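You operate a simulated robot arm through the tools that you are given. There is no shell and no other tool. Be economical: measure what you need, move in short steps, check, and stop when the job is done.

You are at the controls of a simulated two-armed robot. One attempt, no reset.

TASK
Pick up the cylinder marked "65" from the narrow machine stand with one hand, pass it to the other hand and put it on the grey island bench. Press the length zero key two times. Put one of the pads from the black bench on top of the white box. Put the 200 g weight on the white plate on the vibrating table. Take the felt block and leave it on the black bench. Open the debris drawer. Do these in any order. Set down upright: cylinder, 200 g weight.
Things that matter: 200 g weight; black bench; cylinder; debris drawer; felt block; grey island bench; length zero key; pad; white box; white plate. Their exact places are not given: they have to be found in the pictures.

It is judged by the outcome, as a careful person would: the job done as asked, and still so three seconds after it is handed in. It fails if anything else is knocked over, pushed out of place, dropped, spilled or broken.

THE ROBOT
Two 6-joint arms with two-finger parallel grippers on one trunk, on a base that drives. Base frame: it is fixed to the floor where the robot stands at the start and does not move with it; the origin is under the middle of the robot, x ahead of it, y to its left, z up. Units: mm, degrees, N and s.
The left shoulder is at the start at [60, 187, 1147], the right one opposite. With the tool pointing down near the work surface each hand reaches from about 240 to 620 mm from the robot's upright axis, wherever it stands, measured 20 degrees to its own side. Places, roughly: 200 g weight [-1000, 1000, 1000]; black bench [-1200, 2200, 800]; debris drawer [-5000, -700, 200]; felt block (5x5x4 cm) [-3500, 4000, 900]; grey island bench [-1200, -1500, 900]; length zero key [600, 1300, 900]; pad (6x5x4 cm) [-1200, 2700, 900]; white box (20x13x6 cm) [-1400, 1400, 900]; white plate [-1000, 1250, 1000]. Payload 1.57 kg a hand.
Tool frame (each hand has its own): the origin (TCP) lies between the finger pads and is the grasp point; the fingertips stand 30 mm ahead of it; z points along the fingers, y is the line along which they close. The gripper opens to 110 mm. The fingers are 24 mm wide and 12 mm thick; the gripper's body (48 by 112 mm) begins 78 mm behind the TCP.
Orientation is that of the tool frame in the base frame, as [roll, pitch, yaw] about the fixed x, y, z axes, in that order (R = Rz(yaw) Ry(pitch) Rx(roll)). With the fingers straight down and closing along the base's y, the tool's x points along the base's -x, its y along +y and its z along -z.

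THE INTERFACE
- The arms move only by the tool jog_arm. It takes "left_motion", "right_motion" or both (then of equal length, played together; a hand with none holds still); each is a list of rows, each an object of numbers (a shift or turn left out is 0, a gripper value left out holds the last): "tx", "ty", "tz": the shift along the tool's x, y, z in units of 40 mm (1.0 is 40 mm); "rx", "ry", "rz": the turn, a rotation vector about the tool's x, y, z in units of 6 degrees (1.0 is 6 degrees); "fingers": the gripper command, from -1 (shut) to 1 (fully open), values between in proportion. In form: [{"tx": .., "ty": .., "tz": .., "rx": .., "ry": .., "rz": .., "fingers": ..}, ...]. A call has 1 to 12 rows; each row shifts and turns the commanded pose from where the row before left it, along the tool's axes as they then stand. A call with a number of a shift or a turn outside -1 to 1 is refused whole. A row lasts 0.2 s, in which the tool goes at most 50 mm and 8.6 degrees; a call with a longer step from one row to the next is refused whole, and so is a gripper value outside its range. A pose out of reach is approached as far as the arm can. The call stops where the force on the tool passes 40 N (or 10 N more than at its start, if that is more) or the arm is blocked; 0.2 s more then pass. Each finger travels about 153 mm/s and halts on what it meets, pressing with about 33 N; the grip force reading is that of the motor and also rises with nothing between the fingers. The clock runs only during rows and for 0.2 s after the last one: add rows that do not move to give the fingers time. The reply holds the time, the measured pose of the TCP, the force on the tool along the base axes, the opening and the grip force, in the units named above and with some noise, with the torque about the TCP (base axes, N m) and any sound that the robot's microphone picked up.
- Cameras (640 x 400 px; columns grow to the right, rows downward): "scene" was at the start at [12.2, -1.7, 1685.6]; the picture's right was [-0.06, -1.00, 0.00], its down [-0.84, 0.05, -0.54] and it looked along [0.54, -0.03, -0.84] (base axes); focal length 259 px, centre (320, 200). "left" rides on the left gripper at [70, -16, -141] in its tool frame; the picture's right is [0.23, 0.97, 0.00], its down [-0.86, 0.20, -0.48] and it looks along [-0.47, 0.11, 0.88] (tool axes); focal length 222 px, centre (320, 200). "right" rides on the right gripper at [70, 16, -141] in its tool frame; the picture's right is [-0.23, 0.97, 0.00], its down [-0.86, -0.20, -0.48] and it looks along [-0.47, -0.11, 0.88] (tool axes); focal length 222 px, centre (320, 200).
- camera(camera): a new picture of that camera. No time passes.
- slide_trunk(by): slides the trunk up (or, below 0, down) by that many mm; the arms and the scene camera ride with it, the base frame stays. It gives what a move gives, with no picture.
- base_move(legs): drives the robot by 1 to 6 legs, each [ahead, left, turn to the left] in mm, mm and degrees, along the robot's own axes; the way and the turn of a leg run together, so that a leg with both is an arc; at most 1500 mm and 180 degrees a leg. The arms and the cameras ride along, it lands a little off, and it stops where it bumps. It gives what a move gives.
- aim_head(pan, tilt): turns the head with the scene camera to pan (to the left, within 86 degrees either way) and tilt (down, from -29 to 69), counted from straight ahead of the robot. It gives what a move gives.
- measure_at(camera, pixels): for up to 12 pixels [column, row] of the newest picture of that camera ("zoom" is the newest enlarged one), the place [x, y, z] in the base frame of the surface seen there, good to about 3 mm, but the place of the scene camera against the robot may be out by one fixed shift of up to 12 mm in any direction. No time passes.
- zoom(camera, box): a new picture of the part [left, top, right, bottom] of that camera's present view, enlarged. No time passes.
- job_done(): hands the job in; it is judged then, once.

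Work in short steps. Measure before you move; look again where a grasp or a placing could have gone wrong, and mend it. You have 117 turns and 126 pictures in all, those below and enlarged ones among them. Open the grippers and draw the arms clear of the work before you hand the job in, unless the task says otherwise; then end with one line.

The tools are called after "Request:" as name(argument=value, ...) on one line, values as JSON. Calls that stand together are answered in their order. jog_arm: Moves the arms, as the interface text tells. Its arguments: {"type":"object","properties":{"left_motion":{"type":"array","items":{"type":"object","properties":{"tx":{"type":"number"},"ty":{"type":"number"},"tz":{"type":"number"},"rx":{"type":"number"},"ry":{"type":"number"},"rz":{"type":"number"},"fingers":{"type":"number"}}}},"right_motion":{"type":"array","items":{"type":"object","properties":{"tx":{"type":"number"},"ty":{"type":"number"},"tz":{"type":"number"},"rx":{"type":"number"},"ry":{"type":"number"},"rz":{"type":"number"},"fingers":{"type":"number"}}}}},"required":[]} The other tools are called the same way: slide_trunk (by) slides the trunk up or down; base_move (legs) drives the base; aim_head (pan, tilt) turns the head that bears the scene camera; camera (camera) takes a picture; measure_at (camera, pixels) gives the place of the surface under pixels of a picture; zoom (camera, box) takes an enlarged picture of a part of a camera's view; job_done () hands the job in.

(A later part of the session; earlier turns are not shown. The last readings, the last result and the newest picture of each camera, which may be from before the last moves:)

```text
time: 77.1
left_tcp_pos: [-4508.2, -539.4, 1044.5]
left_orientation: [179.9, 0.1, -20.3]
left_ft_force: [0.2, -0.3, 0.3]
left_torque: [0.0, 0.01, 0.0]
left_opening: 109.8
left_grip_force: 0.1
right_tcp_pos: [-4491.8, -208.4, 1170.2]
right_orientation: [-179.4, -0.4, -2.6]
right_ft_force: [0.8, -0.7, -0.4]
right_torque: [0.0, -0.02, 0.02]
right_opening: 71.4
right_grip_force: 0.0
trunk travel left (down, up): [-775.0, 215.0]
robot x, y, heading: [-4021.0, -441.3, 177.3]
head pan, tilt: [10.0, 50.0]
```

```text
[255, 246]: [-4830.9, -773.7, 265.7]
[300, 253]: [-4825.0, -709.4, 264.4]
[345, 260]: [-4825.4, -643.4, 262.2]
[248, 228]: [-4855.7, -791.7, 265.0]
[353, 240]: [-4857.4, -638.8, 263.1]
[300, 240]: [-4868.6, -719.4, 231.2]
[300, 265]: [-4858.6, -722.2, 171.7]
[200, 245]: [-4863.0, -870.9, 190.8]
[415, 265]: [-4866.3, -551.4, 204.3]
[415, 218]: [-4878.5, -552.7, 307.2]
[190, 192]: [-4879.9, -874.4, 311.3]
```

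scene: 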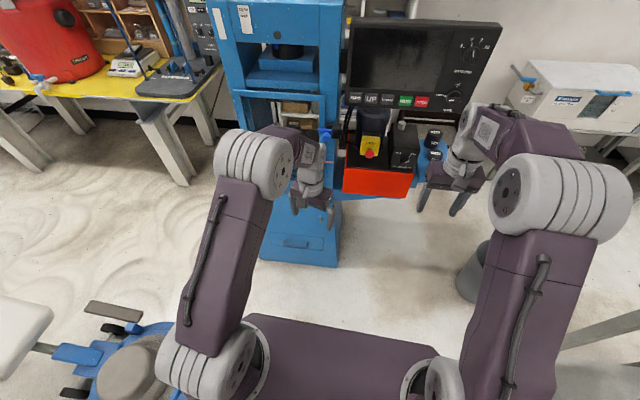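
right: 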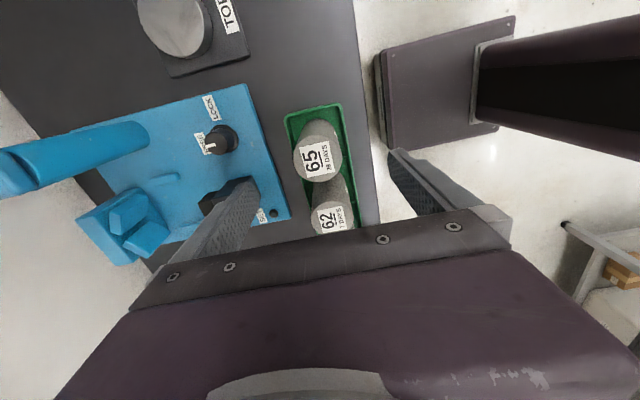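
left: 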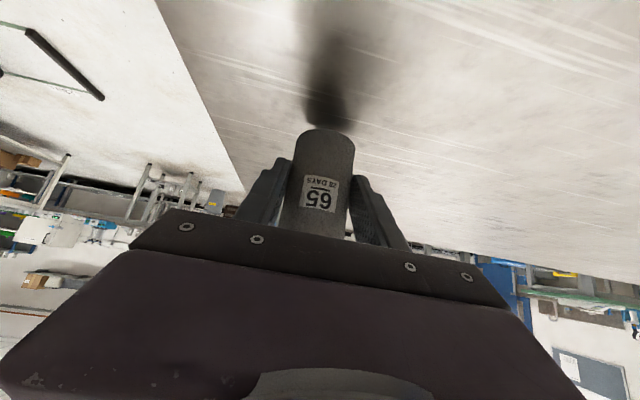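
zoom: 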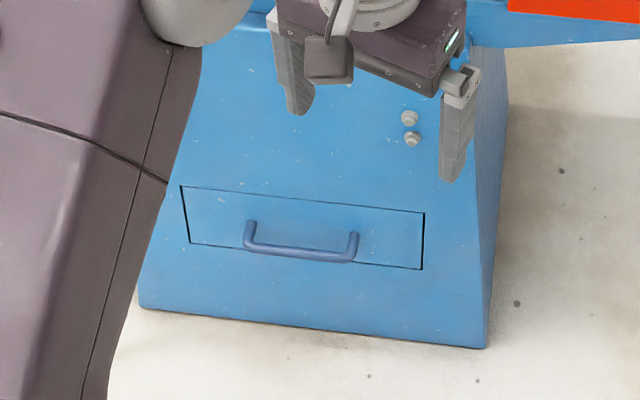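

Handle bar at about x −4828, y −712, z ≈257 (after the camera's +7). I turn the left hand to point forward with fingers closing vertically.

Request:
jog_arm(left_motion=[{"rz": -1}, {"rz": -1}, {"rz": -1}, {"ry": -1}, {"ry": -1}, {"ry": -1}, {"ry": -1}, {"ry": -1}, {"ry": -1}, {"ry": -1}, {"ry": -1}])

Request:
jog_arm(left_motion=[{"ry": -1}, {"ry": -1}, {"ry": -1}, {"ry": -1}, {"ry": -1}, {"ry": -1}, {"ry": -1}, {}])

Request:
jog_arm(left_motion=[{"rz": 1}, {"rz": 1}, {"rz": 1}, {"rz": 1}, {"rz": 1}, {"rz": 1}, {"rz": 1}, {"rz": 1}, {"rz": 1}, {"rz": 1}, {"rz": 1}, {"rz": 1}])

Request:
jog_arm(left_motion=[{"rz": 1}, {"rz": 1}, {"rz": 1}, {}])

```text
time: 79.5
left_tcp_pos: [-4508.5, -559.8, 1043.2]
left_orientation: [175.8, 39.3, -3.6]
left_ft_force: [-0.4, -0.2, 0.2]
left_torque: [0.04, 0.0, 0.07]
left_opening: 110.1
left_grip_force: 0.1
left hand out of reach, approached as far as the arm can: row 8, 9, 10
right_tcp_pos: [-4490.9, -208.4, 1170.3]
right_orientation: [-179.4, -0.4, -2.7]
right_ft_force: [0.4, -0.1, -0.9]
right_torque: [-0.02, 0.02, -0.01]
right_opening: 71.4
right_grip_force: 0.1
trunk travel left (down, up): [-775.0, 215.0]
robot x, y, heading: [-4024.2, -442.8, 177.7]
head pan, tilt: [10.0, 50.0]
```

```text
time: 81.3
left_tcp_pos: [-4598.4, -501.6, 1139.8]
left_orientation: [154.8, 80.3, -25.3]
left_ft_force: [-0.3, 0.5, -0.5]
left_torque: [-0.02, -0.03, 0.01]
left_opening: 110.0
left_grip_force: 0.0
left hand out of reach, approached as far as the arm can: row 2, 3, 4, 5, 6, 7
right_tcp_pos: [-4491.7, -208.7, 1171.0]
right_orientation: [-179.4, -0.4, -2.7]
right_ft_force: [-0.7, 0.0, -0.6]
right_torque: [-0.03, 0.02, 0.01]
right_opening: 71.3
right_grip_force: 0.0
trunk travel left (down, up): [-775.0, 215.0]
robot x, y, heading: [-4020.2, -444.3, 177.7]
head pan, tilt: [10.0, 50.0]
```

```text
time: 83.9
left_tcp_pos: [-4599.2, -502.4, 1138.1]
left_orientation: [98.9, 14.5, -88.1]
left_ft_force: [0.2, 0.3, 0.4]
left_torque: [0.01, 0.02, 0.01]
left_opening: 110.1
left_grip_force: 0.0
right_tcp_pos: [-4492.8, -207.1, 1171.2]
right_orientation: [-179.4, -0.3, -2.7]
right_ft_force: [-0.4, -0.4, 0.8]
right_torque: [0.0, 0.0, 0.0]
right_opening: 71.3
right_grip_force: 0.1
trunk travel left (down, up): [-775.0, 215.0]
robot x, y, heading: [-4026.7, -444.4, 177.6]
head pan, tilt: [10.0, 50.0]
```

```text
time: 84.9
left_tcp_pos: [-4597.7, -502.9, 1138.4]
left_orientation: [98.6, -3.3, -90.8]
left_ft_force: [-0.3, -0.2, 0.5]
left_torque: [-0.02, 0.02, 0.0]
left_opening: 110.0
left_grip_force: 0.0
right_tcp_pos: [-4491.6, -208.5, 1170.7]
right_orientation: [-179.4, -0.4, -2.8]
right_ft_force: [-0.1, 0.0, 0.2]
right_torque: [0.0, -0.05, 0.02]
right_opening: 71.5
right_grip_force: 0.2
trunk travel left (down, up): [-775.0, 215.0]
robot x, y, heading: [-4026.5, -440.8, 177.6]
head pan, tilt: [10.0, 50.0]
```

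Orientation is now forward, 9° nose-down. I level it and move the hand left, back and down within comfortable reach.

Request:
jog_arm(left_motion=[{"tx": 0.5, "ty": -0.5, "tz": -0.3}, {"tx": 0.5, "ty": -0.5, "tz": -0.3}, {"tx": 0.5, "ty": -0.5, "tz": -0.3}, {"tx": 0.5, "ty": -0.5, "tz": -0.3}, {"tx": 0.5, "ty": -0.5, "tz": -0.3}, {"rx": -0.7}, {"rx": -0.7}, {}])

Request:
slide_trunk(by=-760)

Request:
camera(camera="scene")

Request:
camera(camera="left")

```text
time: 86.7
left_tcp_pos: [-4529.4, -569.6, 1057.3]
left_orientation: [90.3, -3.2, -90.6]
left_ft_force: [-0.1, -0.2, 0.3]
left_torque: [0.03, -0.01, -0.02]
left_opening: 110.1
left_grip_force: 0.0
left hand out of reach, approached as far as the arm can: row 3, 4, 5, 7
right_tcp_pos: [-4490.9, -207.8, 1169.8]
right_orientation: [-179.4, -0.4, -2.7]
right_ft_force: [-0.3, -1.1, -0.5]
right_torque: [-0.01, -0.01, -0.02]
right_opening: 71.6
right_grip_force: 0.0
trunk travel left (down, up): [-775.0, 215.0]
robot x, y, heading: [-4024.8, -442.3, 177.5]
head pan, tilt: [10.0, 50.0]
```

```text
refused: -760 is not a number from -400 to 400
```

```text
97 pictures are left
```

scene: 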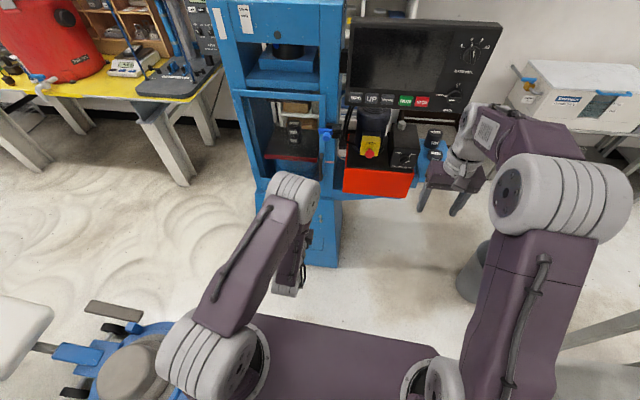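

```text
96 pictures are left
```

left: 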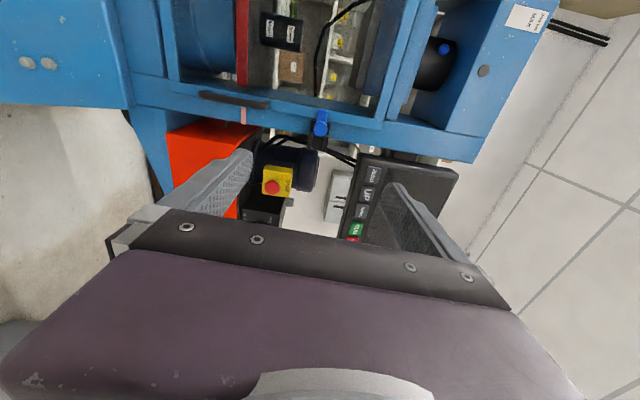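

Lower the trunk in two steps.

Request:
slide_trunk(by=-400)

Request:
slide_trunk(by=-360)

Request:
aim_head(pan=20, tilt=30)

Request:
camera(camera="scene")

Request:
camera(camera="left")

```text
time: 90.6
left_tcp_pos: [-4528.3, -569.8, 657.1]
left_orientation: [90.4, -3.2, -90.8]
left_ft_force: [-0.5, -0.5, 0.0]
left_torque: [-0.02, 0.01, 0.02]
left_opening: 109.9
left_grip_force: 0.0
right_tcp_pos: [-4492.1, -207.2, 771.0]
right_orientation: [-179.4, -0.5, -2.6]
right_ft_force: [0.0, -0.5, -0.8]
right_torque: [0.02, 0.01, -0.02]
right_opening: 71.7
right_grip_force: 0.0
trunk travel left (down, up): [-375.0, 615.0]
robot x, y, heading: [-4022.8, -441.8, 177.5]
head pan, tilt: [10.0, 50.0]
```

```text
time: 94.1
left_tcp_pos: [-4527.2, -570.7, 296.9]
left_orientation: [90.4, -3.2, -90.7]
left_ft_force: [0.5, -0.6, -0.6]
left_torque: [0.01, -0.01, -0.01]
left_opening: 110.1
left_grip_force: 0.0
right_tcp_pos: [-4490.7, -207.6, 410.5]
right_orientation: [-179.4, -0.4, -2.8]
right_ft_force: [0.2, -0.8, 0.2]
right_torque: [0.01, 0.01, 0.01]
right_opening: 71.5
right_grip_force: 0.1
trunk travel left (down, up): [-15.0, 975.0]
robot x, y, heading: [-4023.9, -442.3, 177.5]
head pan, tilt: [10.0, 50.0]
```

```text
time: 94.9
left_tcp_pos: [-4528.7, -569.1, 297.5]
left_orientation: [90.4, -3.1, -90.7]
left_ft_force: [-0.7, 0.9, 0.7]
left_torque: [0.02, -0.02, 0.0]
left_opening: 110.2
left_grip_force: 0.1
right_tcp_pos: [-4491.8, -207.2, 410.3]
right_orientation: [-179.4, -0.4, -2.7]
right_ft_force: [-0.5, 0.4, 0.2]
right_torque: [-0.01, 0.02, 0.01]
right_opening: 71.6
right_grip_force: 0.1
trunk travel left (down, up): [-15.0, 975.0]
robot x, y, heading: [-4022.8, -441.0, 177.5]
head pan, tilt: [20.0, 30.0]
```

```text
95 pictures are left
```

scene: 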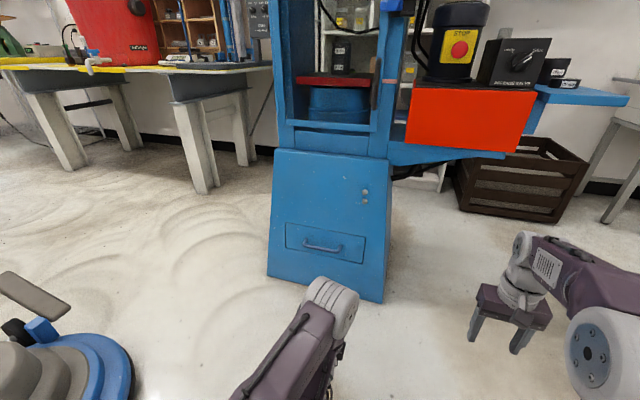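

```text
94 pictures are left
```

left: 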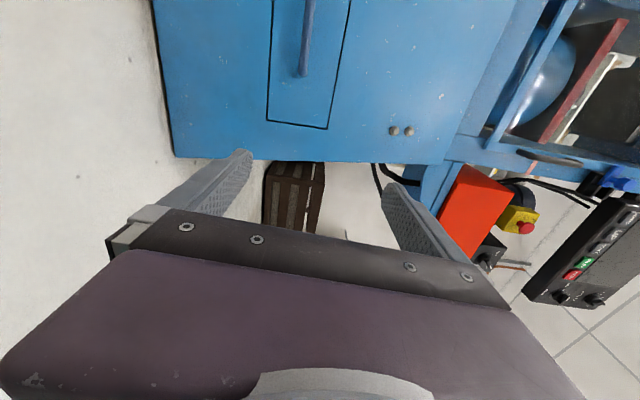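

I measure the handle in the left picture ((303,70)-(309,5)).

Request:
measure_at(camera="left", pixels=[[304, 68], [306, 40], [309, 8], [285, 60], [330, 60], [300, 75], [430, 210]])

Request:
measure_at(camera="scene", pixels=[[310, 246], [323, 248], [336, 250], [310, 254], [520, 140], [460, 145], [130, 360]])

```text
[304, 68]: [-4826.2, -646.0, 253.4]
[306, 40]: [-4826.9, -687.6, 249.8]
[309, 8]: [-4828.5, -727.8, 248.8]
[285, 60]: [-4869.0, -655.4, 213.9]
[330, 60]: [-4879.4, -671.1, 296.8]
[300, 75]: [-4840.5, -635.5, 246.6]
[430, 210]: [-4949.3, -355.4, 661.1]
```

```text
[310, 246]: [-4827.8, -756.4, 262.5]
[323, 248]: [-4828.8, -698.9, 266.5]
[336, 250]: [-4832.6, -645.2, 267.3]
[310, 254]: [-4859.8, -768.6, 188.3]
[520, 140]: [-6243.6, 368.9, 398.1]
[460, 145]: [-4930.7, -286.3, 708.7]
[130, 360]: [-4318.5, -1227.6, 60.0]
```

Bar at z≈252. Draw the right hand back for clearance, then drive left and ahead toward the handle.

Request:
jog_arm(right_motion=[{"tx": 0.75}, {"tx": 0.75}, {"tx": 0.75}, {"tx": 0.75}, {}])

Request:
base_move(legs=[[0, 130, 2.4], [235, 0, 0]])

Request:
camera(camera="left")

```text
time: 96.1
left_tcp_pos: [-4527.7, -569.7, 296.2]
left_orientation: [90.4, -3.2, -90.7]
left_ft_force: [0.3, -0.2, 0.2]
left_torque: [-0.03, 0.02, -0.01]
left_opening: 110.1
left_grip_force: 0.0
right_tcp_pos: [-4371.8, -210.7, 413.6]
right_orientation: [-179.3, -0.4, -2.7]
right_ft_force: [-0.1, 0.0, 0.8]
right_torque: [0.0, -0.02, -0.03]
right_opening: 71.7
right_grip_force: 0.1
trunk travel left (down, up): [-15.0, 975.0]
robot x, y, heading: [-4027.1, -444.2, 177.5]
head pan, tilt: [20.0, 30.0]
```

```text
time: 98.7
left_tcp_pos: [-4762.3, -716.2, 296.8]
left_orientation: [90.4, -3.3, -88.8]
left_ft_force: [0.3, -0.6, 0.2]
left_torque: [0.0, -0.02, 0.0]
left_opening: 110.0
left_grip_force: 0.1
right_tcp_pos: [-4618.0, -352.5, 412.4]
right_orientation: [-179.3, -0.4, -0.5]
right_ft_force: [0.5, 0.2, -0.8]
right_torque: [0.01, -0.01, -0.01]
right_opening: 71.5
right_grip_force: 0.1
trunk travel left (down, up): [-15.0, 975.0]
robot x, y, heading: [-4262.0, -572.2, 179.6]
head pan, tilt: [20.0, 30.0]
```

```text
93 pictures are left
```

left: 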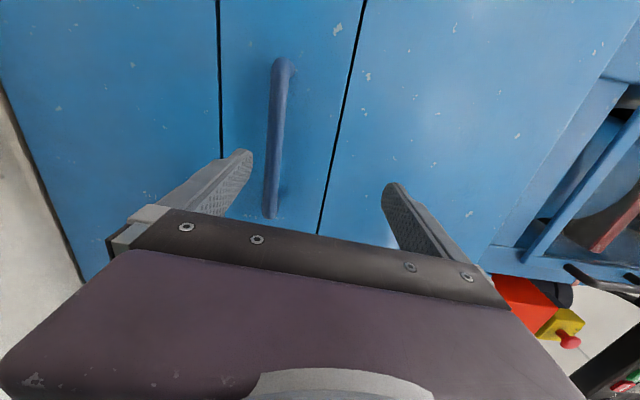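

Handle lies between the fingers but low. Lower 44 mm, check, then advance.

Request:
jog_arm(left_motion=[{"ty": -0.4}, {"ty": -0.4}, {"ty": -0.3}, {"tz": 0.4}, {"tz": 0.4}, {"tz": 0.4}, {"tz": 0.25}, {}])

Request:
camera(camera="left")

```text
time: 100.5
left_tcp_pos: [-4816.2, -702.6, 251.6]
left_orientation: [90.4, -3.3, -88.3]
left_ft_force: [0.0, 0.9, -0.2]
left_torque: [-0.01, 0.01, 0.0]
left_opening: 110.0
left_grip_force: 0.0
left hand out of reach, approached as far as the arm can: row 2, 4, 5, 6
right_tcp_pos: [-4617.4, -352.3, 412.4]
right_orientation: [-179.4, -0.4, -0.6]
right_ft_force: [0.4, 1.1, -0.4]
right_torque: [0.01, 0.02, -0.02]
right_opening: 71.4
right_grip_force: 0.0
trunk travel left (down, up): [-15.0, 975.0]
robot x, y, heading: [-4262.1, -571.8, 179.7]
head pan, tilt: [20.0, 30.0]
```

```text
92 pictures are left
```

left: 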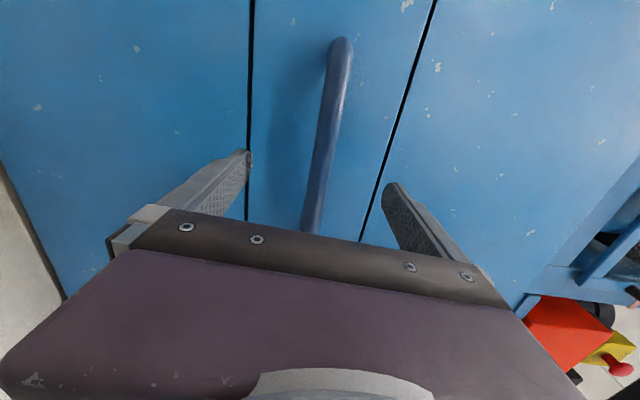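

The bar is centred between the fingers. Advance 6 mm and close.

Request:
jog_arm(left_motion=[{"tz": 0.15}, {"fingers": -1}, {}, {}, {}, {}])

```text
time: 101.9
left_tcp_pos: [-4822.5, -700.7, 249.5]
left_orientation: [90.5, -3.2, -88.3]
left_ft_force: [1.6, 0.7, -12.1]
left_torque: [0.83, -0.17, -0.01]
left_opening: 17.0
left_grip_force: 31.8
left hand out of reach, approached as far as the arm can: row 1
right_tcp_pos: [-4618.2, -352.3, 412.1]
right_orientation: [-179.3, -0.5, -0.6]
right_ft_force: [-0.3, 0.8, -0.2]
right_torque: [0.01, -0.02, 0.03]
right_opening: 71.5
right_grip_force: 0.1
trunk travel left (down, up): [-15.0, 975.0]
robot x, y, heading: [-4262.9, -571.8, 179.7]
head pan, tilt: [20.0, 30.0]
```

Bar gripped (17 mm). Pull by driving the base straight back 150 mm.

Request:
base_move(legs=[[-150, 0, 0]])

Request:
camera(camera="scene")

```text
time: 103.3
left_tcp_pos: [-4673.3, -701.3, 250.3]
left_orientation: [90.5, -3.1, -88.5]
left_ft_force: [0.2, 3.4, -17.0]
left_torque: [0.83, -0.19, -0.22]
left_opening: 16.8
left_grip_force: 32.0
right_tcp_pos: [-4469.3, -353.3, 412.3]
right_orientation: [-179.4, -0.5, -0.7]
right_ft_force: [-0.6, -0.2, -0.3]
right_torque: [-0.03, 0.01, -0.01]
right_opening: 71.6
right_grip_force: 0.0
trunk travel left (down, up): [-15.0, 975.0]
robot x, y, heading: [-4110.0, -570.0, 179.6]
head pan, tilt: [20.0, 30.0]
```

```text
91 pictures are left
```

scene: 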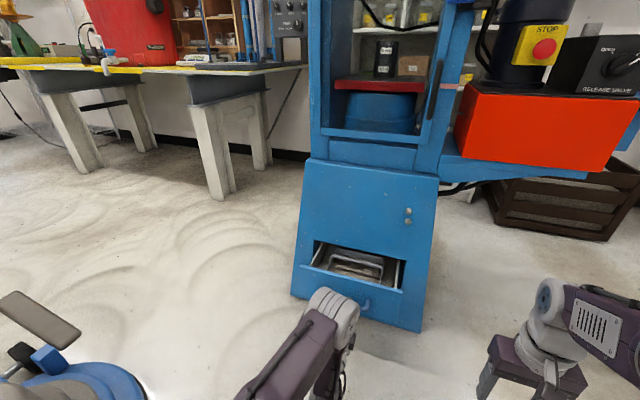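

Drawer open ~150 mm and moving freely. Pull another 80 mm and see if it reaches its stop.

Request:
base_move(legs=[[-80, 0, 0]])

Request:
camera(camera="scene")

```text
time: 104.3
left_tcp_pos: [-4592.0, -700.3, 250.3]
left_orientation: [90.6, -3.2, -88.5]
left_ft_force: [0.8, 16.1, -11.5]
left_torque: [0.83, -0.14, -0.34]
left_opening: 16.9
left_grip_force: 32.3
right_tcp_pos: [-4388.2, -354.5, 413.1]
right_orientation: [-179.3, -0.5, -0.5]
right_ft_force: [-0.1, 0.6, 0.2]
right_torque: [0.03, -0.01, 0.0]
right_opening: 71.5
right_grip_force: 0.0
trunk travel left (down, up): [-15.0, 975.0]
robot x, y, heading: [-4031.2, -570.3, 179.5]
head pan, tilt: [20.0, 30.0]
```

```text
90 pictures are left
```

scene: 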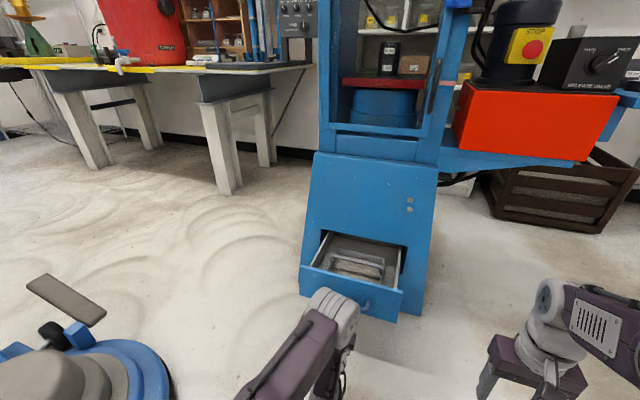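

Still free at 230 mm; one more 60 mm pull to see whether the stop is near.

Request:
base_move(legs=[[-60, 0, 0]])

Request:
zoom(camera="scene", box=[260, 200, 460, 340])

```text
time: 105.3
left_tcp_pos: [-4533.3, -700.9, 250.5]
left_orientation: [90.7, -3.1, -88.8]
left_ft_force: [0.0, -3.3, -7.4]
left_torque: [0.78, -0.1, -0.01]
left_opening: 16.7
left_grip_force: 31.5
right_tcp_pos: [-4326.3, -354.3, 413.1]
right_orientation: [-179.3, -0.4, -0.8]
right_ft_force: [1.6, -0.2, -0.6]
right_torque: [0.0, 0.01, 0.01]
right_opening: 71.8
right_grip_force: 0.1
trunk travel left (down, up): [-15.0, 975.0]
robot x, y, heading: [-3967.9, -570.9, 179.4]
head pan, tilt: [20.0, 30.0]
```

```text
2.86 times, centred on (360, 270) of scene
```

zoom: 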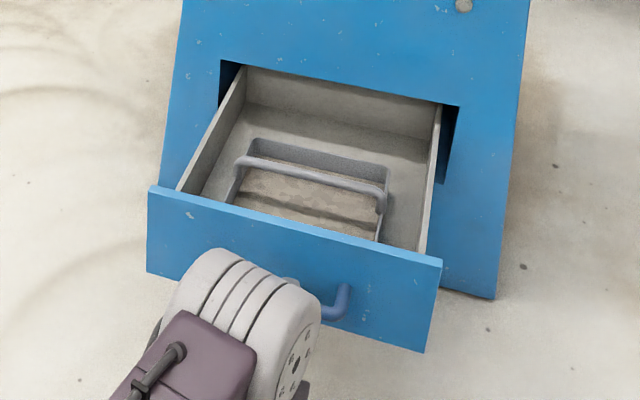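

The drawer is wide open (its back wall shows). Release and back away.

Request:
jog_arm(left_motion=[{"fingers": 0.3}, {}, {}])

Request:
base_move(legs=[[-150, 0, 0]])

Request:
camera(camera="scene")

```text
time: 106.1
left_tcp_pos: [-4531.6, -702.2, 250.0]
left_orientation: [90.6, -3.2, -88.7]
left_ft_force: [0.7, -0.3, -1.0]
left_torque: [0.0, -0.02, -0.03]
left_opening: 71.5
left_grip_force: 0.0
right_tcp_pos: [-4327.3, -354.5, 412.0]
right_orientation: [-179.4, -0.4, -0.7]
right_ft_force: [0.5, 0.1, 0.5]
right_torque: [-0.01, 0.0, 0.03]
right_opening: 71.6
right_grip_force: 0.1
trunk travel left (down, up): [-15.0, 975.0]
robot x, y, heading: [-3968.2, -574.4, 179.4]
head pan, tilt: [20.0, 30.0]
```

```text
time: 107.5
left_tcp_pos: [-4383.3, -704.0, 250.7]
left_orientation: [90.6, -3.3, -88.6]
left_ft_force: [-0.3, 0.3, 0.5]
left_torque: [0.05, 0.02, -0.01]
left_opening: 71.6
left_grip_force: 0.1
right_tcp_pos: [-4179.8, -356.6, 413.2]
right_orientation: [-179.4, -0.5, -0.6]
right_ft_force: [1.4, 0.9, 0.0]
right_torque: [-0.02, -0.01, 0.0]
right_opening: 71.5
right_grip_force: 0.0
trunk travel left (down, up): [-15.0, 975.0]
robot x, y, heading: [-3825.2, -569.4, 179.7]
head pan, tilt: [20.0, 30.0]
```

```text
88 pictures are left
```

scene: 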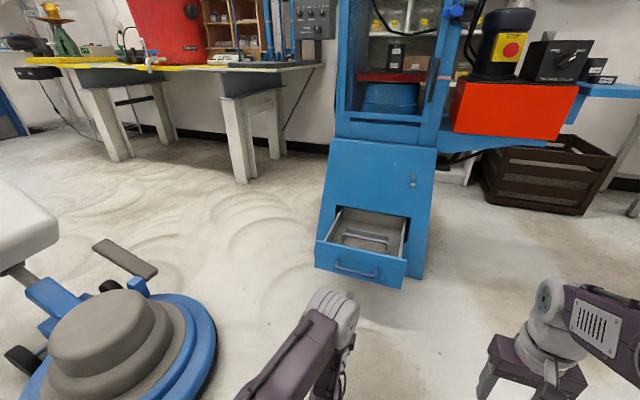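

Drawer stays open. Raise the trunk, slide right clear of the press, and straighten the left hand.

Request:
slide_trunk(by=400)

Request:
slide_trunk(by=360)

Request:
jog_arm(left_motion=[{"rz": -1, "fingers": 1}, {"rz": -1}, {"rz": -1}, {"rz": -1}, {"rz": -1}, {"rz": -1}, {"rz": -1}, {"rz": -1}, {"rz": -1}, {"rz": -1}, {"rz": -1}, {"rz": -1}])

Request:
jog_arm(left_motion=[{"rz": -1}, {"rz": -1}, {"rz": -1}, {"ry": 1}, {"ry": 1}, {"ry": 1}, {"ry": 1}, {"ry": 1}, {"ry": 1}, {"ry": 1}, {"ry": 1}])

Request:
base_move(legs=[[-300, -550, 0], [0, 0, -90]])

Request:
aim_head(pan=0, tilt=20)

Request:
camera(camera="scene")

```text
time: 111.3
left_tcp_pos: [-4384.1, -703.8, 649.9]
left_orientation: [90.6, -3.2, -88.5]
left_ft_force: [1.0, -0.3, 0.1]
left_torque: [0.03, -0.01, 0.03]
left_opening: 71.5
left_grip_force: 0.0
right_tcp_pos: [-4179.8, -356.6, 812.9]
right_orientation: [-179.4, -0.3, -0.6]
right_ft_force: [0.5, -0.5, 0.7]
right_torque: [-0.01, -0.04, -0.01]
right_opening: 71.6
right_grip_force: 0.1
trunk travel left (down, up): [-415.0, 575.0]
robot x, y, heading: [-3823.4, -574.8, 179.5]
head pan, tilt: [20.0, 30.0]
```

```text
time: 114.8
left_tcp_pos: [-4385.3, -704.0, 1010.6]
left_orientation: [90.6, -3.1, -88.5]
left_ft_force: [0.3, 0.1, 0.2]
left_torque: [0.0, 0.01, 0.0]
left_opening: 71.5
left_grip_force: 0.2
right_tcp_pos: [-4181.3, -355.7, 1173.0]
right_orientation: [-179.4, -0.4, -0.7]
right_ft_force: [-0.3, -0.4, 0.4]
right_torque: [0.01, 0.0, 0.03]
right_opening: 71.3
right_grip_force: 0.1
trunk travel left (down, up): [-775.0, 215.0]
robot x, y, heading: [-3822.7, -575.0, 179.5]
head pan, tilt: [20.0, 30.0]
```

```text
time: 117.4
left_tcp_pos: [-4385.0, -703.1, 1009.8]
left_orientation: [91.6, 69.0, -86.9]
left_ft_force: [0.1, -0.3, -0.8]
left_torque: [0.0, 0.01, 0.01]
left_opening: 109.9
left_grip_force: 0.1
right_tcp_pos: [-4179.4, -356.9, 1173.5]
right_orientation: [-179.3, -0.4, -0.6]
right_ft_force: [-0.9, 0.4, 0.2]
right_torque: [0.02, -0.02, 0.0]
right_opening: 71.4
right_grip_force: 0.0
trunk travel left (down, up): [-775.0, 215.0]
robot x, y, heading: [-3821.8, -571.3, 179.2]
head pan, tilt: [20.0, 30.0]
```

```text
time: 119.8
left_tcp_pos: [-4396.1, -700.3, 1011.3]
left_orientation: [166.4, 40.6, -7.5]
left_ft_force: [-0.4, -0.2, 0.9]
left_torque: [0.01, 0.0, 0.02]
left_opening: 109.6
left_grip_force: 0.0
left hand out of reach, approached as far as the arm can: row 2, 3
right_tcp_pos: [-4180.5, -356.6, 1172.7]
right_orientation: [-179.4, -0.4, -0.5]
right_ft_force: [0.4, 0.7, -0.7]
right_torque: [-0.01, 0.03, 0.01]
right_opening: 71.6
right_grip_force: 0.0
trunk travel left (down, up): [-775.0, 215.0]
robot x, y, heading: [-3825.2, -570.0, 179.5]
head pan, tilt: [20.0, 30.0]
```

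```text
time: 127.1
left_tcp_pos: [-3649.6, 540.0, 1010.5]
left_orientation: [166.3, 40.6, -97.5]
left_ft_force: [-0.2, -0.5, -0.3]
left_torque: [0.0, 0.06, -0.01]
left_opening: 110.1
left_grip_force: 0.0
right_tcp_pos: [-3305.2, 324.3, 1173.8]
right_orientation: [-179.4, -0.4, -90.7]
right_ft_force: [0.0, 0.1, 0.3]
right_torque: [-0.01, 0.0, 0.01]
right_opening: 71.4
right_grip_force: 0.0
trunk travel left (down, up): [-775.0, 215.0]
robot x, y, heading: [-3522.6, -31.3, 89.8]
head pan, tilt: [20.0, 30.0]
```

```text
time: 128.0
left_tcp_pos: [-3649.7, 541.3, 1010.8]
left_orientation: [166.4, 40.6, -97.4]
left_ft_force: [0.6, 0.8, -0.6]
left_torque: [-0.02, -0.03, -0.04]
left_opening: 109.8
left_grip_force: 0.0
right_tcp_pos: [-3304.9, 325.3, 1173.2]
right_orientation: [-179.4, -0.4, -90.7]
right_ft_force: [-0.4, 0.3, 0.7]
right_torque: [0.03, 0.01, 0.0]
right_opening: 71.4
right_grip_force: 0.1
trunk travel left (down, up): [-775.0, 215.0]
robot x, y, heading: [-3523.2, -29.3, 89.3]
head pan, tilt: [0.0, 20.0]
```

```text
87 pictures are left
```

scene: 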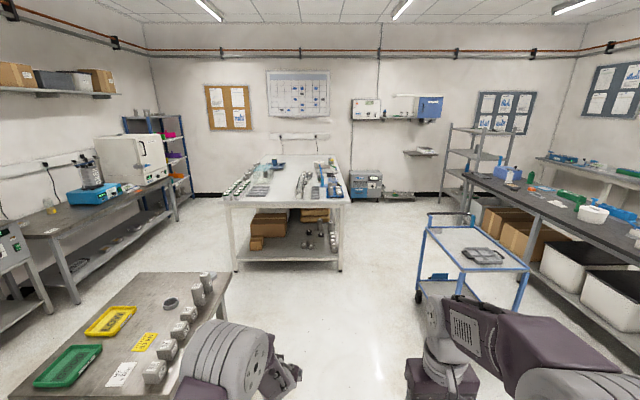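

The felt block should be on the white bench ahead (285,185). I zoom and measure.

Request:
zoom(camera="scene", box=[210, 140, 370, 240])

Request:
measure_at(camera="scene", pixels=[[225, 205], [348, 200], [340, 156], [255, 160], [228, 280], [150, 290], [200, 285], [440, 240], [525, 265], [420, 290], [490, 180], [465, 195]])

```text
4.00 times, centred on (290, 190) of scene
```

zoom: 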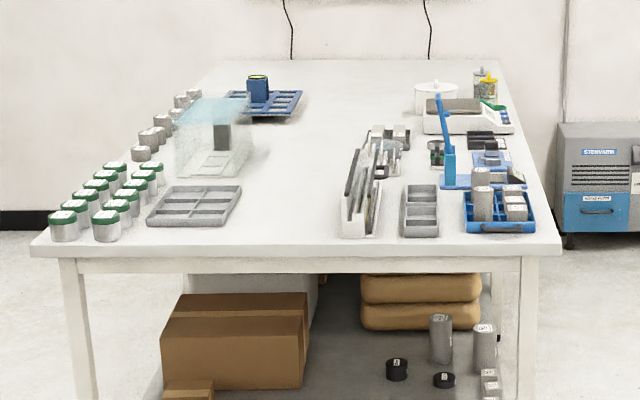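

```text
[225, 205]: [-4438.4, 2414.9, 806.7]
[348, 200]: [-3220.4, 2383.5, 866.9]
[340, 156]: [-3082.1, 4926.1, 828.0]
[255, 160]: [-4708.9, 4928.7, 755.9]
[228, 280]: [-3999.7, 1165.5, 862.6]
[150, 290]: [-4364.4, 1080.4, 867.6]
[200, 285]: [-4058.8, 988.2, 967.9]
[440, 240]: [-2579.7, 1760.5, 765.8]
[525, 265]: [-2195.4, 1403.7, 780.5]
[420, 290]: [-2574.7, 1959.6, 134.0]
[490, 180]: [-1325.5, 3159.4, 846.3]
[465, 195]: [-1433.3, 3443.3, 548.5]
```

Felt block candidates are on the white bench's right part; I drive closer (right 480, ahead 800) to see the passage beside the trolley, and finish straightening the left hand.

Request:
jog_arm(left_motion=[{"ry": 1, "tz": -0.5}, {"ry": 1, "tz": -0.5}, {"ry": 1}, {"ry": 1}, {"ry": 1}, {"ry": 1}, {"ry": 0.7}])

Request:
base_move(legs=[[0, -480, 0.5], [800, 0, 0]])

Request:
aim_head(pan=0, tilt=30)

Request:
camera(camera="scene")

```text
time: 129.6
left_tcp_pos: [-3641.8, 516.6, 1043.0]
left_orientation: [169.9, 1.1, -88.9]
left_ft_force: [0.2, -0.6, 0.1]
left_torque: [0.0, -0.03, 0.0]
left_opening: 110.0
left_grip_force: 0.0
right_tcp_pos: [-3306.8, 325.9, 1172.0]
right_orientation: [-179.5, -0.4, -90.6]
right_ft_force: [-0.2, -0.2, 0.0]
right_torque: [0.03, -0.03, 0.01]
right_opening: 71.6
right_grip_force: 0.0
trunk travel left (down, up): [-775.0, 215.0]
robot x, y, heading: [-3526.6, -34.2, 89.5]
head pan, tilt: [0.0, 20.0]
```

```text
time: 136.3
left_tcp_pos: [-3186.8, 1309.3, 1042.5]
left_orientation: [169.7, 1.2, -87.1]
left_ft_force: [0.0, 0.3, 1.1]
left_torque: [0.01, 0.01, -0.01]
left_opening: 109.8
left_grip_force: 0.1
right_tcp_pos: [-2841.1, 1128.3, 1174.3]
right_orientation: [-179.4, -0.4, -89.0]
right_ft_force: [-1.0, 0.4, 0.0]
right_torque: [-0.01, -0.01, 0.0]
right_opening: 71.2
right_grip_force: 0.1
trunk travel left (down, up): [-775.0, 215.0]
robot x, y, heading: [-3048.7, 766.2, 91.1]
head pan, tilt: [0.0, 20.0]
```

```text
time: 137.0
left_tcp_pos: [-3187.1, 1309.2, 1040.9]
left_orientation: [169.7, 1.1, -87.1]
left_ft_force: [0.9, 0.3, -0.9]
left_torque: [-0.05, -0.02, 0.01]
left_opening: 109.9
left_grip_force: 0.1
right_tcp_pos: [-2842.0, 1128.3, 1173.1]
right_orientation: [-179.4, -0.3, -88.9]
right_ft_force: [0.1, 0.0, 0.3]
right_torque: [-0.02, 0.0, 0.02]
right_opening: 71.4
right_grip_force: 0.1
trunk travel left (down, up): [-775.0, 215.0]
robot x, y, heading: [-3053.0, 767.2, 91.3]
head pan, tilt: [0.0, 30.0]
```

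```text
85 pictures are left
```

scene: 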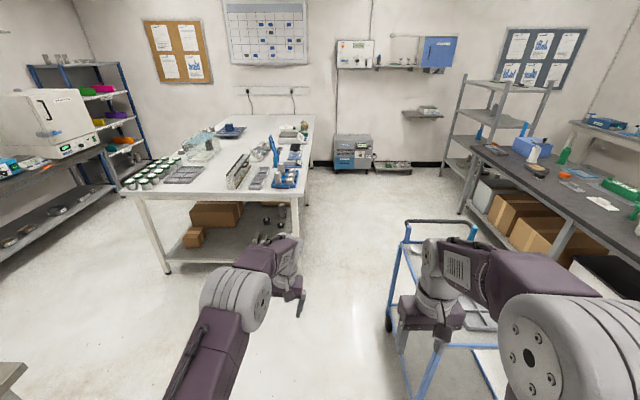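

Request:
measure_at(camera="scene", pixels=[[300, 195], [313, 125], [308, 160], [388, 320], [402, 355], [408, 222], [476, 222], [320, 195], [370, 168], [462, 205], [425, 385], [280, 155]])

Request:
zoom(camera="scene", box=[180, 110, 330, 200])

```text
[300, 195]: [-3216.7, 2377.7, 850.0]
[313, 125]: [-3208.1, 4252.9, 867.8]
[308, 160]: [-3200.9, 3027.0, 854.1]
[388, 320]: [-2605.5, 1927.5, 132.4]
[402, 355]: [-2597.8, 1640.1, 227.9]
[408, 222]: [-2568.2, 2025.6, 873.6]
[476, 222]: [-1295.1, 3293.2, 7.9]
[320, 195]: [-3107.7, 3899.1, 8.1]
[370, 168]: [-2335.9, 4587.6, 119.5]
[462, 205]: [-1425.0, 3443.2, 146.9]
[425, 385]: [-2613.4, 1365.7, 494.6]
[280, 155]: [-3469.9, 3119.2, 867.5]
```

```text
4.27 times, centred on (255, 155) of scene
```

zoom: 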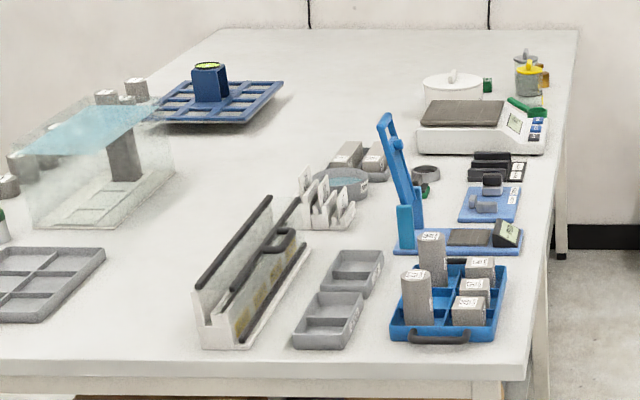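

I measure felt-block candidates in the zoom.

Request:
measure_at(camera="zoom", pixels=[[208, 85], [125, 155], [492, 163], [492, 185], [425, 172], [440, 85], [480, 115], [515, 232], [530, 85], [340, 185], [485, 85]])

Request:
zoom(camera="scene", box=[260, 115, 320, 175])

```text
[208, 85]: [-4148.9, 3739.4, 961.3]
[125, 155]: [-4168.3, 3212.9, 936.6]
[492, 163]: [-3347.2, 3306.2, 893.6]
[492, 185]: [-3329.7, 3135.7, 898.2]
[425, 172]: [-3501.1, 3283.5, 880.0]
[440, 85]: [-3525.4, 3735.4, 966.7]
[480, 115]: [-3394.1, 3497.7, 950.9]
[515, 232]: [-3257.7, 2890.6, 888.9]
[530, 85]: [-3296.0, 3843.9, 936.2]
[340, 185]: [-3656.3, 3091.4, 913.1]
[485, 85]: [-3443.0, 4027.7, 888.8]
```

```text
6.67 times, centred on (290, 145) of scene
```

zoom: 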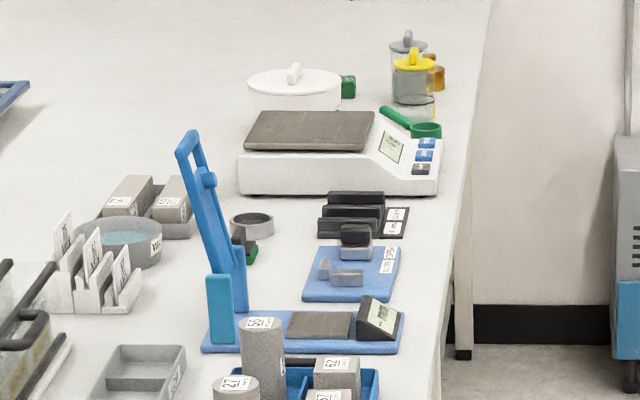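

The green block at (348,87) of the zoom, (−3443,4027), is the felt block. Before choosing a path I look down to gauge my own base width.

Request:
aim_head(pan=-60, tilt=69)

Request:
camera(camera="scene")

```text
time: 138.3
left_tcp_pos: [-3186.6, 1309.9, 1043.3]
left_orientation: [169.7, 1.1, -86.9]
left_ft_force: [0.5, -0.1, 0.1]
left_torque: [-0.01, 0.03, 0.0]
left_opening: 110.0
left_grip_force: 0.0
right_tcp_pos: [-2842.3, 1128.8, 1173.2]
right_orientation: [-179.4, -0.4, -88.9]
right_ft_force: [0.1, 0.0, 0.2]
right_torque: [0.02, -0.02, -0.01]
right_opening: 71.6
right_grip_force: 0.0
trunk travel left (down, up): [-775.0, 215.0]
robot x, y, heading: [-3049.7, 767.1, 91.1]
head pan, tilt: [-60.0, 68.8]
```

```text
82 pictures are left
```

scene: 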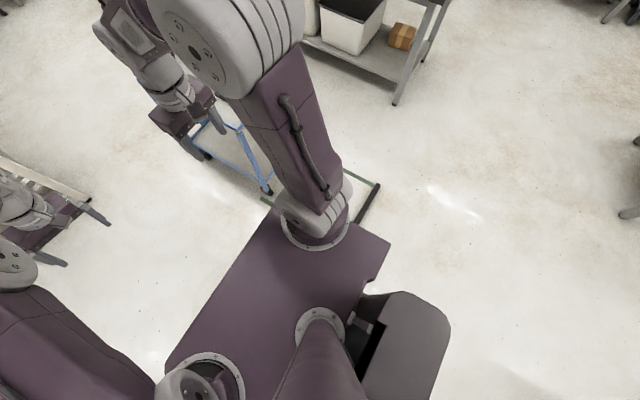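

Request:
measure_at(camera="scene", pixels=[[385, 248], [262, 212], [370, 180], [360, 215], [265, 200], [445, 330], [300, 178], [270, 190], [172, 368], [380, 188], [240, 90]])

```text
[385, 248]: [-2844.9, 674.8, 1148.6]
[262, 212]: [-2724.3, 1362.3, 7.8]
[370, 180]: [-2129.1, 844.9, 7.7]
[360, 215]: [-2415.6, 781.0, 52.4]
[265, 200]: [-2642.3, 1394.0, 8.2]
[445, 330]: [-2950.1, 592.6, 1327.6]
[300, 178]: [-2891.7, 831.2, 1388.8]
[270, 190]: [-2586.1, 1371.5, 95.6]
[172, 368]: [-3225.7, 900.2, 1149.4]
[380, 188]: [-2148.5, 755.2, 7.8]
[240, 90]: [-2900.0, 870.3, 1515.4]
```

The right wrist camera should see my base at the top of its picture; I check its width there.

Request:
camera(camera="right")

Request:
measure_at(camera="right", pixels=[[320, 10], [360, 10], [400, 10], [330, 35], [440, 15], [300, 20], [280, 5]])

```text
81 pictures are left
```

right: 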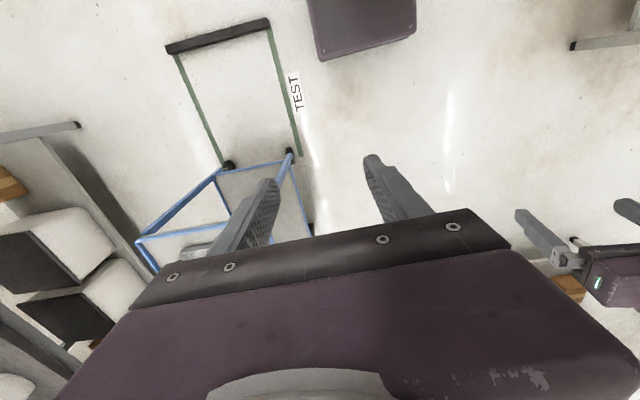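

```text
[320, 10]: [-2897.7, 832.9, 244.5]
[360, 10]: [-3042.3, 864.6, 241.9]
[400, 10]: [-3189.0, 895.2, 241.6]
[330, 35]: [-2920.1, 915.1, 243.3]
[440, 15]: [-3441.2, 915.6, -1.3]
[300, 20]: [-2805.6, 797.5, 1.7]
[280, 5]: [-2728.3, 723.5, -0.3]
```

My base is only about ±200 wide and 225 ahead (z 244), so the gap by the trolley is ample. Raise the trunk for clearance and drive north beside the white bench, then face it.

Request:
slide_trunk(by=180)

Request:
base_move(legs=[[1423, -167, 0], [1210, -133, 0], [470, -10, 0], [0, 0, 89], [0, -270, 0]])

Request:
aim_head(pan=10, tilt=50)

Request:
camera(camera="scene")

```text
time: 140.3
left_tcp_pos: [-3187.9, 1309.2, 1222.4]
left_orientation: [169.7, 1.1, -87.0]
left_ft_force: [-0.2, -0.2, 0.8]
left_torque: [0.01, 0.03, -0.05]
left_opening: 109.7
left_grip_force: 0.1
right_tcp_pos: [-2843.2, 1128.2, 1353.0]
right_orientation: [-179.4, -0.3, -88.9]
right_ft_force: [0.5, 0.3, -0.9]
right_torque: [0.03, 0.02, 0.0]
right_opening: 71.4
right_grip_force: 0.1
trunk travel left (down, up): [-955.0, 35.0]
robot x, y, heading: [-3046.5, 766.4, 91.4]
head pan, tilt: [-60.0, 68.8]
```

```text
time: 161.1
left_tcp_pos: [-3300.4, 4065.2, 1222.7]
left_orientation: [169.9, 1.0, -0.1]
left_ft_force: [0.4, -1.1, 0.0]
left_torque: [0.02, 0.03, 0.0]
left_opening: 110.0
left_grip_force: 0.1
right_tcp_pos: [-3100.7, 4398.9, 1353.3]
right_orientation: [-179.1, -0.4, -2.0]
right_ft_force: [0.4, -0.8, 0.0]
right_torque: [0.03, 0.01, -0.01]
right_opening: 71.4
right_grip_force: 0.1
trunk travel left (down, up): [-955.0, 35.0]
robot x, y, heading: [-2750.3, 4177.2, 178.2]
head pan, tilt: [-60.0, 68.8]
```

```text
time: 162.5
left_tcp_pos: [-3299.8, 4068.4, 1222.3]
left_orientation: [169.6, 1.1, -0.1]
left_ft_force: [0.2, 0.4, 0.2]
left_torque: [0.03, 0.0, 0.03]
left_opening: 110.1
left_grip_force: 0.0
right_tcp_pos: [-3100.1, 4401.6, 1353.0]
right_orientation: [-179.4, -0.4, -2.1]
right_ft_force: [0.5, 0.0, 0.5]
right_torque: [-0.01, 0.0, 0.02]
right_opening: 71.7
right_grip_force: 0.0
trunk travel left (down, up): [-955.0, 35.0]
robot x, y, heading: [-2745.9, 4172.7, 177.7]
head pan, tilt: [10.0, 50.0]
```

```text
80 pictures are left
```

scene: 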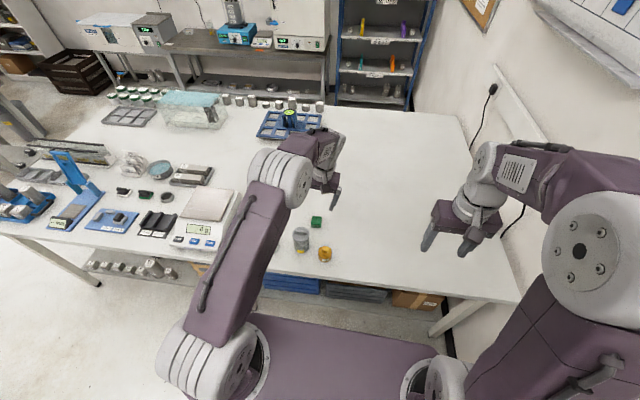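

The green felt block is at (316,222). Zoom and measure it and the jars.

Request:
zoom(camera="scene", box=[280, 200, 350, 270])

Request:
measure_at(camera="zoom", pixels=[[330, 175], [295, 165], [365, 165], [330, 205], [330, 230], [410, 480], [195, 350], [500, 200]])

Request:
camera(camera="left")

```text
5.71 times, centred on (315, 235) of scene
```

zoom: 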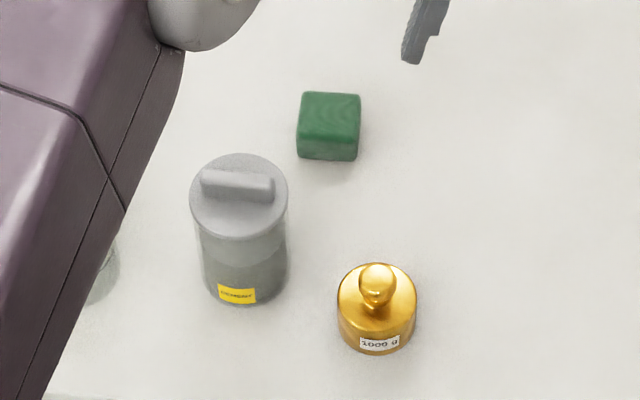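

```text
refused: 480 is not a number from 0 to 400
```

```text
78 pictures are left
```

left: 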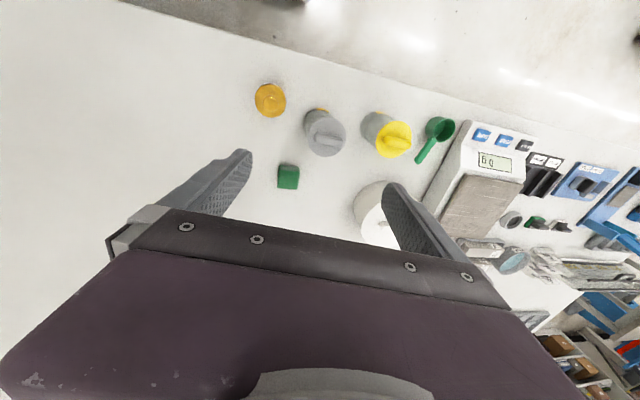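

Measure the felt and neighbours in the left picture.

Request:
measure_at(camera="left", pixels=[[288, 176], [281, 168], [297, 184], [288, 186], [325, 128], [392, 138], [372, 205], [270, 98], [260, 140]])

Request:
measure_at(camera="zoom", pixels=[[330, 112], [303, 96], [356, 98], [330, 132], [240, 185], [376, 280]])

```text
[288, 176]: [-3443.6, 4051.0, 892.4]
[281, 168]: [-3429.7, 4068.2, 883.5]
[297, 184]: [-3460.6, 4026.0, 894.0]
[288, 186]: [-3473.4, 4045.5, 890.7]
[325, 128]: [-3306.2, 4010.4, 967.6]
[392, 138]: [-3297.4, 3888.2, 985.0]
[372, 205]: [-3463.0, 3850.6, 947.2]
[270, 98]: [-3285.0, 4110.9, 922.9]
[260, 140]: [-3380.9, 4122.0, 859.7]
```

```text
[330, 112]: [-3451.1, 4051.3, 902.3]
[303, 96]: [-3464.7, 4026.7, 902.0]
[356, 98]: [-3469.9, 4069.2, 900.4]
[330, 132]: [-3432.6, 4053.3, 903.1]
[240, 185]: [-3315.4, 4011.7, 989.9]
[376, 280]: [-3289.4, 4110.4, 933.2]
```

Felt centre (−3450,4049), top ≈894. Drive ahead 150, level the hand and turn it 90° so the camera points away from the grey jar.

Request:
base_move(legs=[[150, 0, 2]])

Request:
jog_arm(left_motion=[{"rx": 0.86}, {"rx": 0.86}, {"rz": -1}, {"rz": -1}, {"rz": -1}, {"rz": -1}, {"rz": -1}, {"rz": -1}, {"rz": -1}, {"rz": -1}, {"rz": -1}])

Request:
jog_arm(left_motion=[{"rz": -1}, {"rz": -1}, {"rz": -1}, {"rz": -1}, {"rz": -1}, {"rz": -1}, {}])

Request:
slide_trunk(by=-150)

Request:
camera(camera="left")

```text
time: 163.8
left_tcp_pos: [-3442.3, 4055.1, 1224.3]
left_orientation: [169.7, 1.3, 1.7]
left_ft_force: [-0.6, 0.2, -0.4]
left_torque: [0.04, 0.06, -0.01]
left_opening: 109.9
left_grip_force: 0.0
right_tcp_pos: [-3254.0, 4394.5, 1354.2]
right_orientation: [-179.5, -0.2, -0.3]
right_ft_force: [0.5, 0.4, -0.1]
right_torque: [0.02, 0.07, -0.02]
right_opening: 71.7
right_grip_force: 0.1
trunk travel left (down, up): [-955.0, 35.0]
robot x, y, heading: [-2898.1, 4174.4, 179.8]
head pan, tilt: [10.0, 50.0]
```

```text
time: 166.2
left_tcp_pos: [-3444.8, 4053.5, 1222.0]
left_orientation: [-179.1, 0.5, 55.8]
left_ft_force: [-0.5, 0.0, -0.1]
left_torque: [0.01, -0.01, 0.01]
left_opening: 110.1
left_grip_force: 0.0
right_tcp_pos: [-3256.4, 4393.8, 1353.5]
right_orientation: [-179.4, -0.4, -0.3]
right_ft_force: [-0.5, -0.2, 0.2]
right_torque: [-0.02, 0.01, -0.04]
right_opening: 71.5
right_grip_force: 0.1
trunk travel left (down, up): [-955.0, 35.0]
robot x, y, heading: [-2896.3, 4178.7, 179.7]
head pan, tilt: [10.0, 50.0]
```

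```text
time: 167.8
left_tcp_pos: [-3445.7, 4055.1, 1222.0]
left_orientation: [-178.9, 0.0, 91.7]
left_ft_force: [-0.8, -0.4, -0.2]
left_torque: [0.0, 0.0, 0.0]
left_opening: 109.9
left_grip_force: 0.0
right_tcp_pos: [-3256.5, 4393.7, 1353.5]
right_orientation: [-179.4, -0.4, -0.3]
right_ft_force: [-0.7, -0.3, 0.2]
right_torque: [-0.01, 0.02, -0.03]
right_opening: 71.4
right_grip_force: 0.1
trunk travel left (down, up): [-955.0, 35.0]
robot x, y, heading: [-2896.8, 4175.6, 179.7]
head pan, tilt: [10.0, 50.0]
```

```text
time: 169.6
left_tcp_pos: [-3443.9, 4053.9, 1072.4]
left_orientation: [-178.9, 0.0, 91.6]
left_ft_force: [-0.2, -0.2, -0.7]
left_torque: [-0.01, 0.02, -0.01]
left_opening: 110.2
left_grip_force: 0.0
right_tcp_pos: [-3256.0, 4393.3, 1203.0]
right_orientation: [-179.4, -0.3, -0.2]
right_ft_force: [-0.2, -0.8, -0.8]
right_torque: [0.01, -0.01, 0.01]
right_opening: 71.7
right_grip_force: 0.0
trunk travel left (down, up): [-805.0, 185.0]
robot x, y, heading: [-2900.4, 4179.5, 179.7]
head pan, tilt: [10.0, 50.0]
```

```text
77 pictures are left
```

left: 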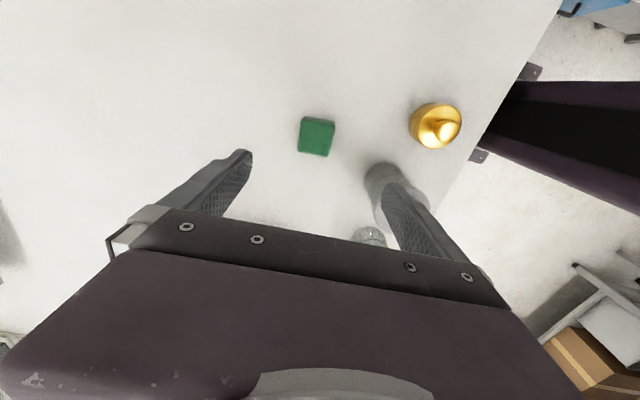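

Request:
measure_at(camera="left", pixels=[[316, 136], [303, 122], [332, 123], [299, 148], [327, 154], [380, 180], [435, 125]])

```text
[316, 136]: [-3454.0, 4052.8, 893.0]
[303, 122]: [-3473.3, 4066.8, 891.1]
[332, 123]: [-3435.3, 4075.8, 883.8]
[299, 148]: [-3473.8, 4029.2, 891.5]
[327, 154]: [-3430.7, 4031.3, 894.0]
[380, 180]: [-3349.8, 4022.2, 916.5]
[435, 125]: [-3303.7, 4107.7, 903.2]
```

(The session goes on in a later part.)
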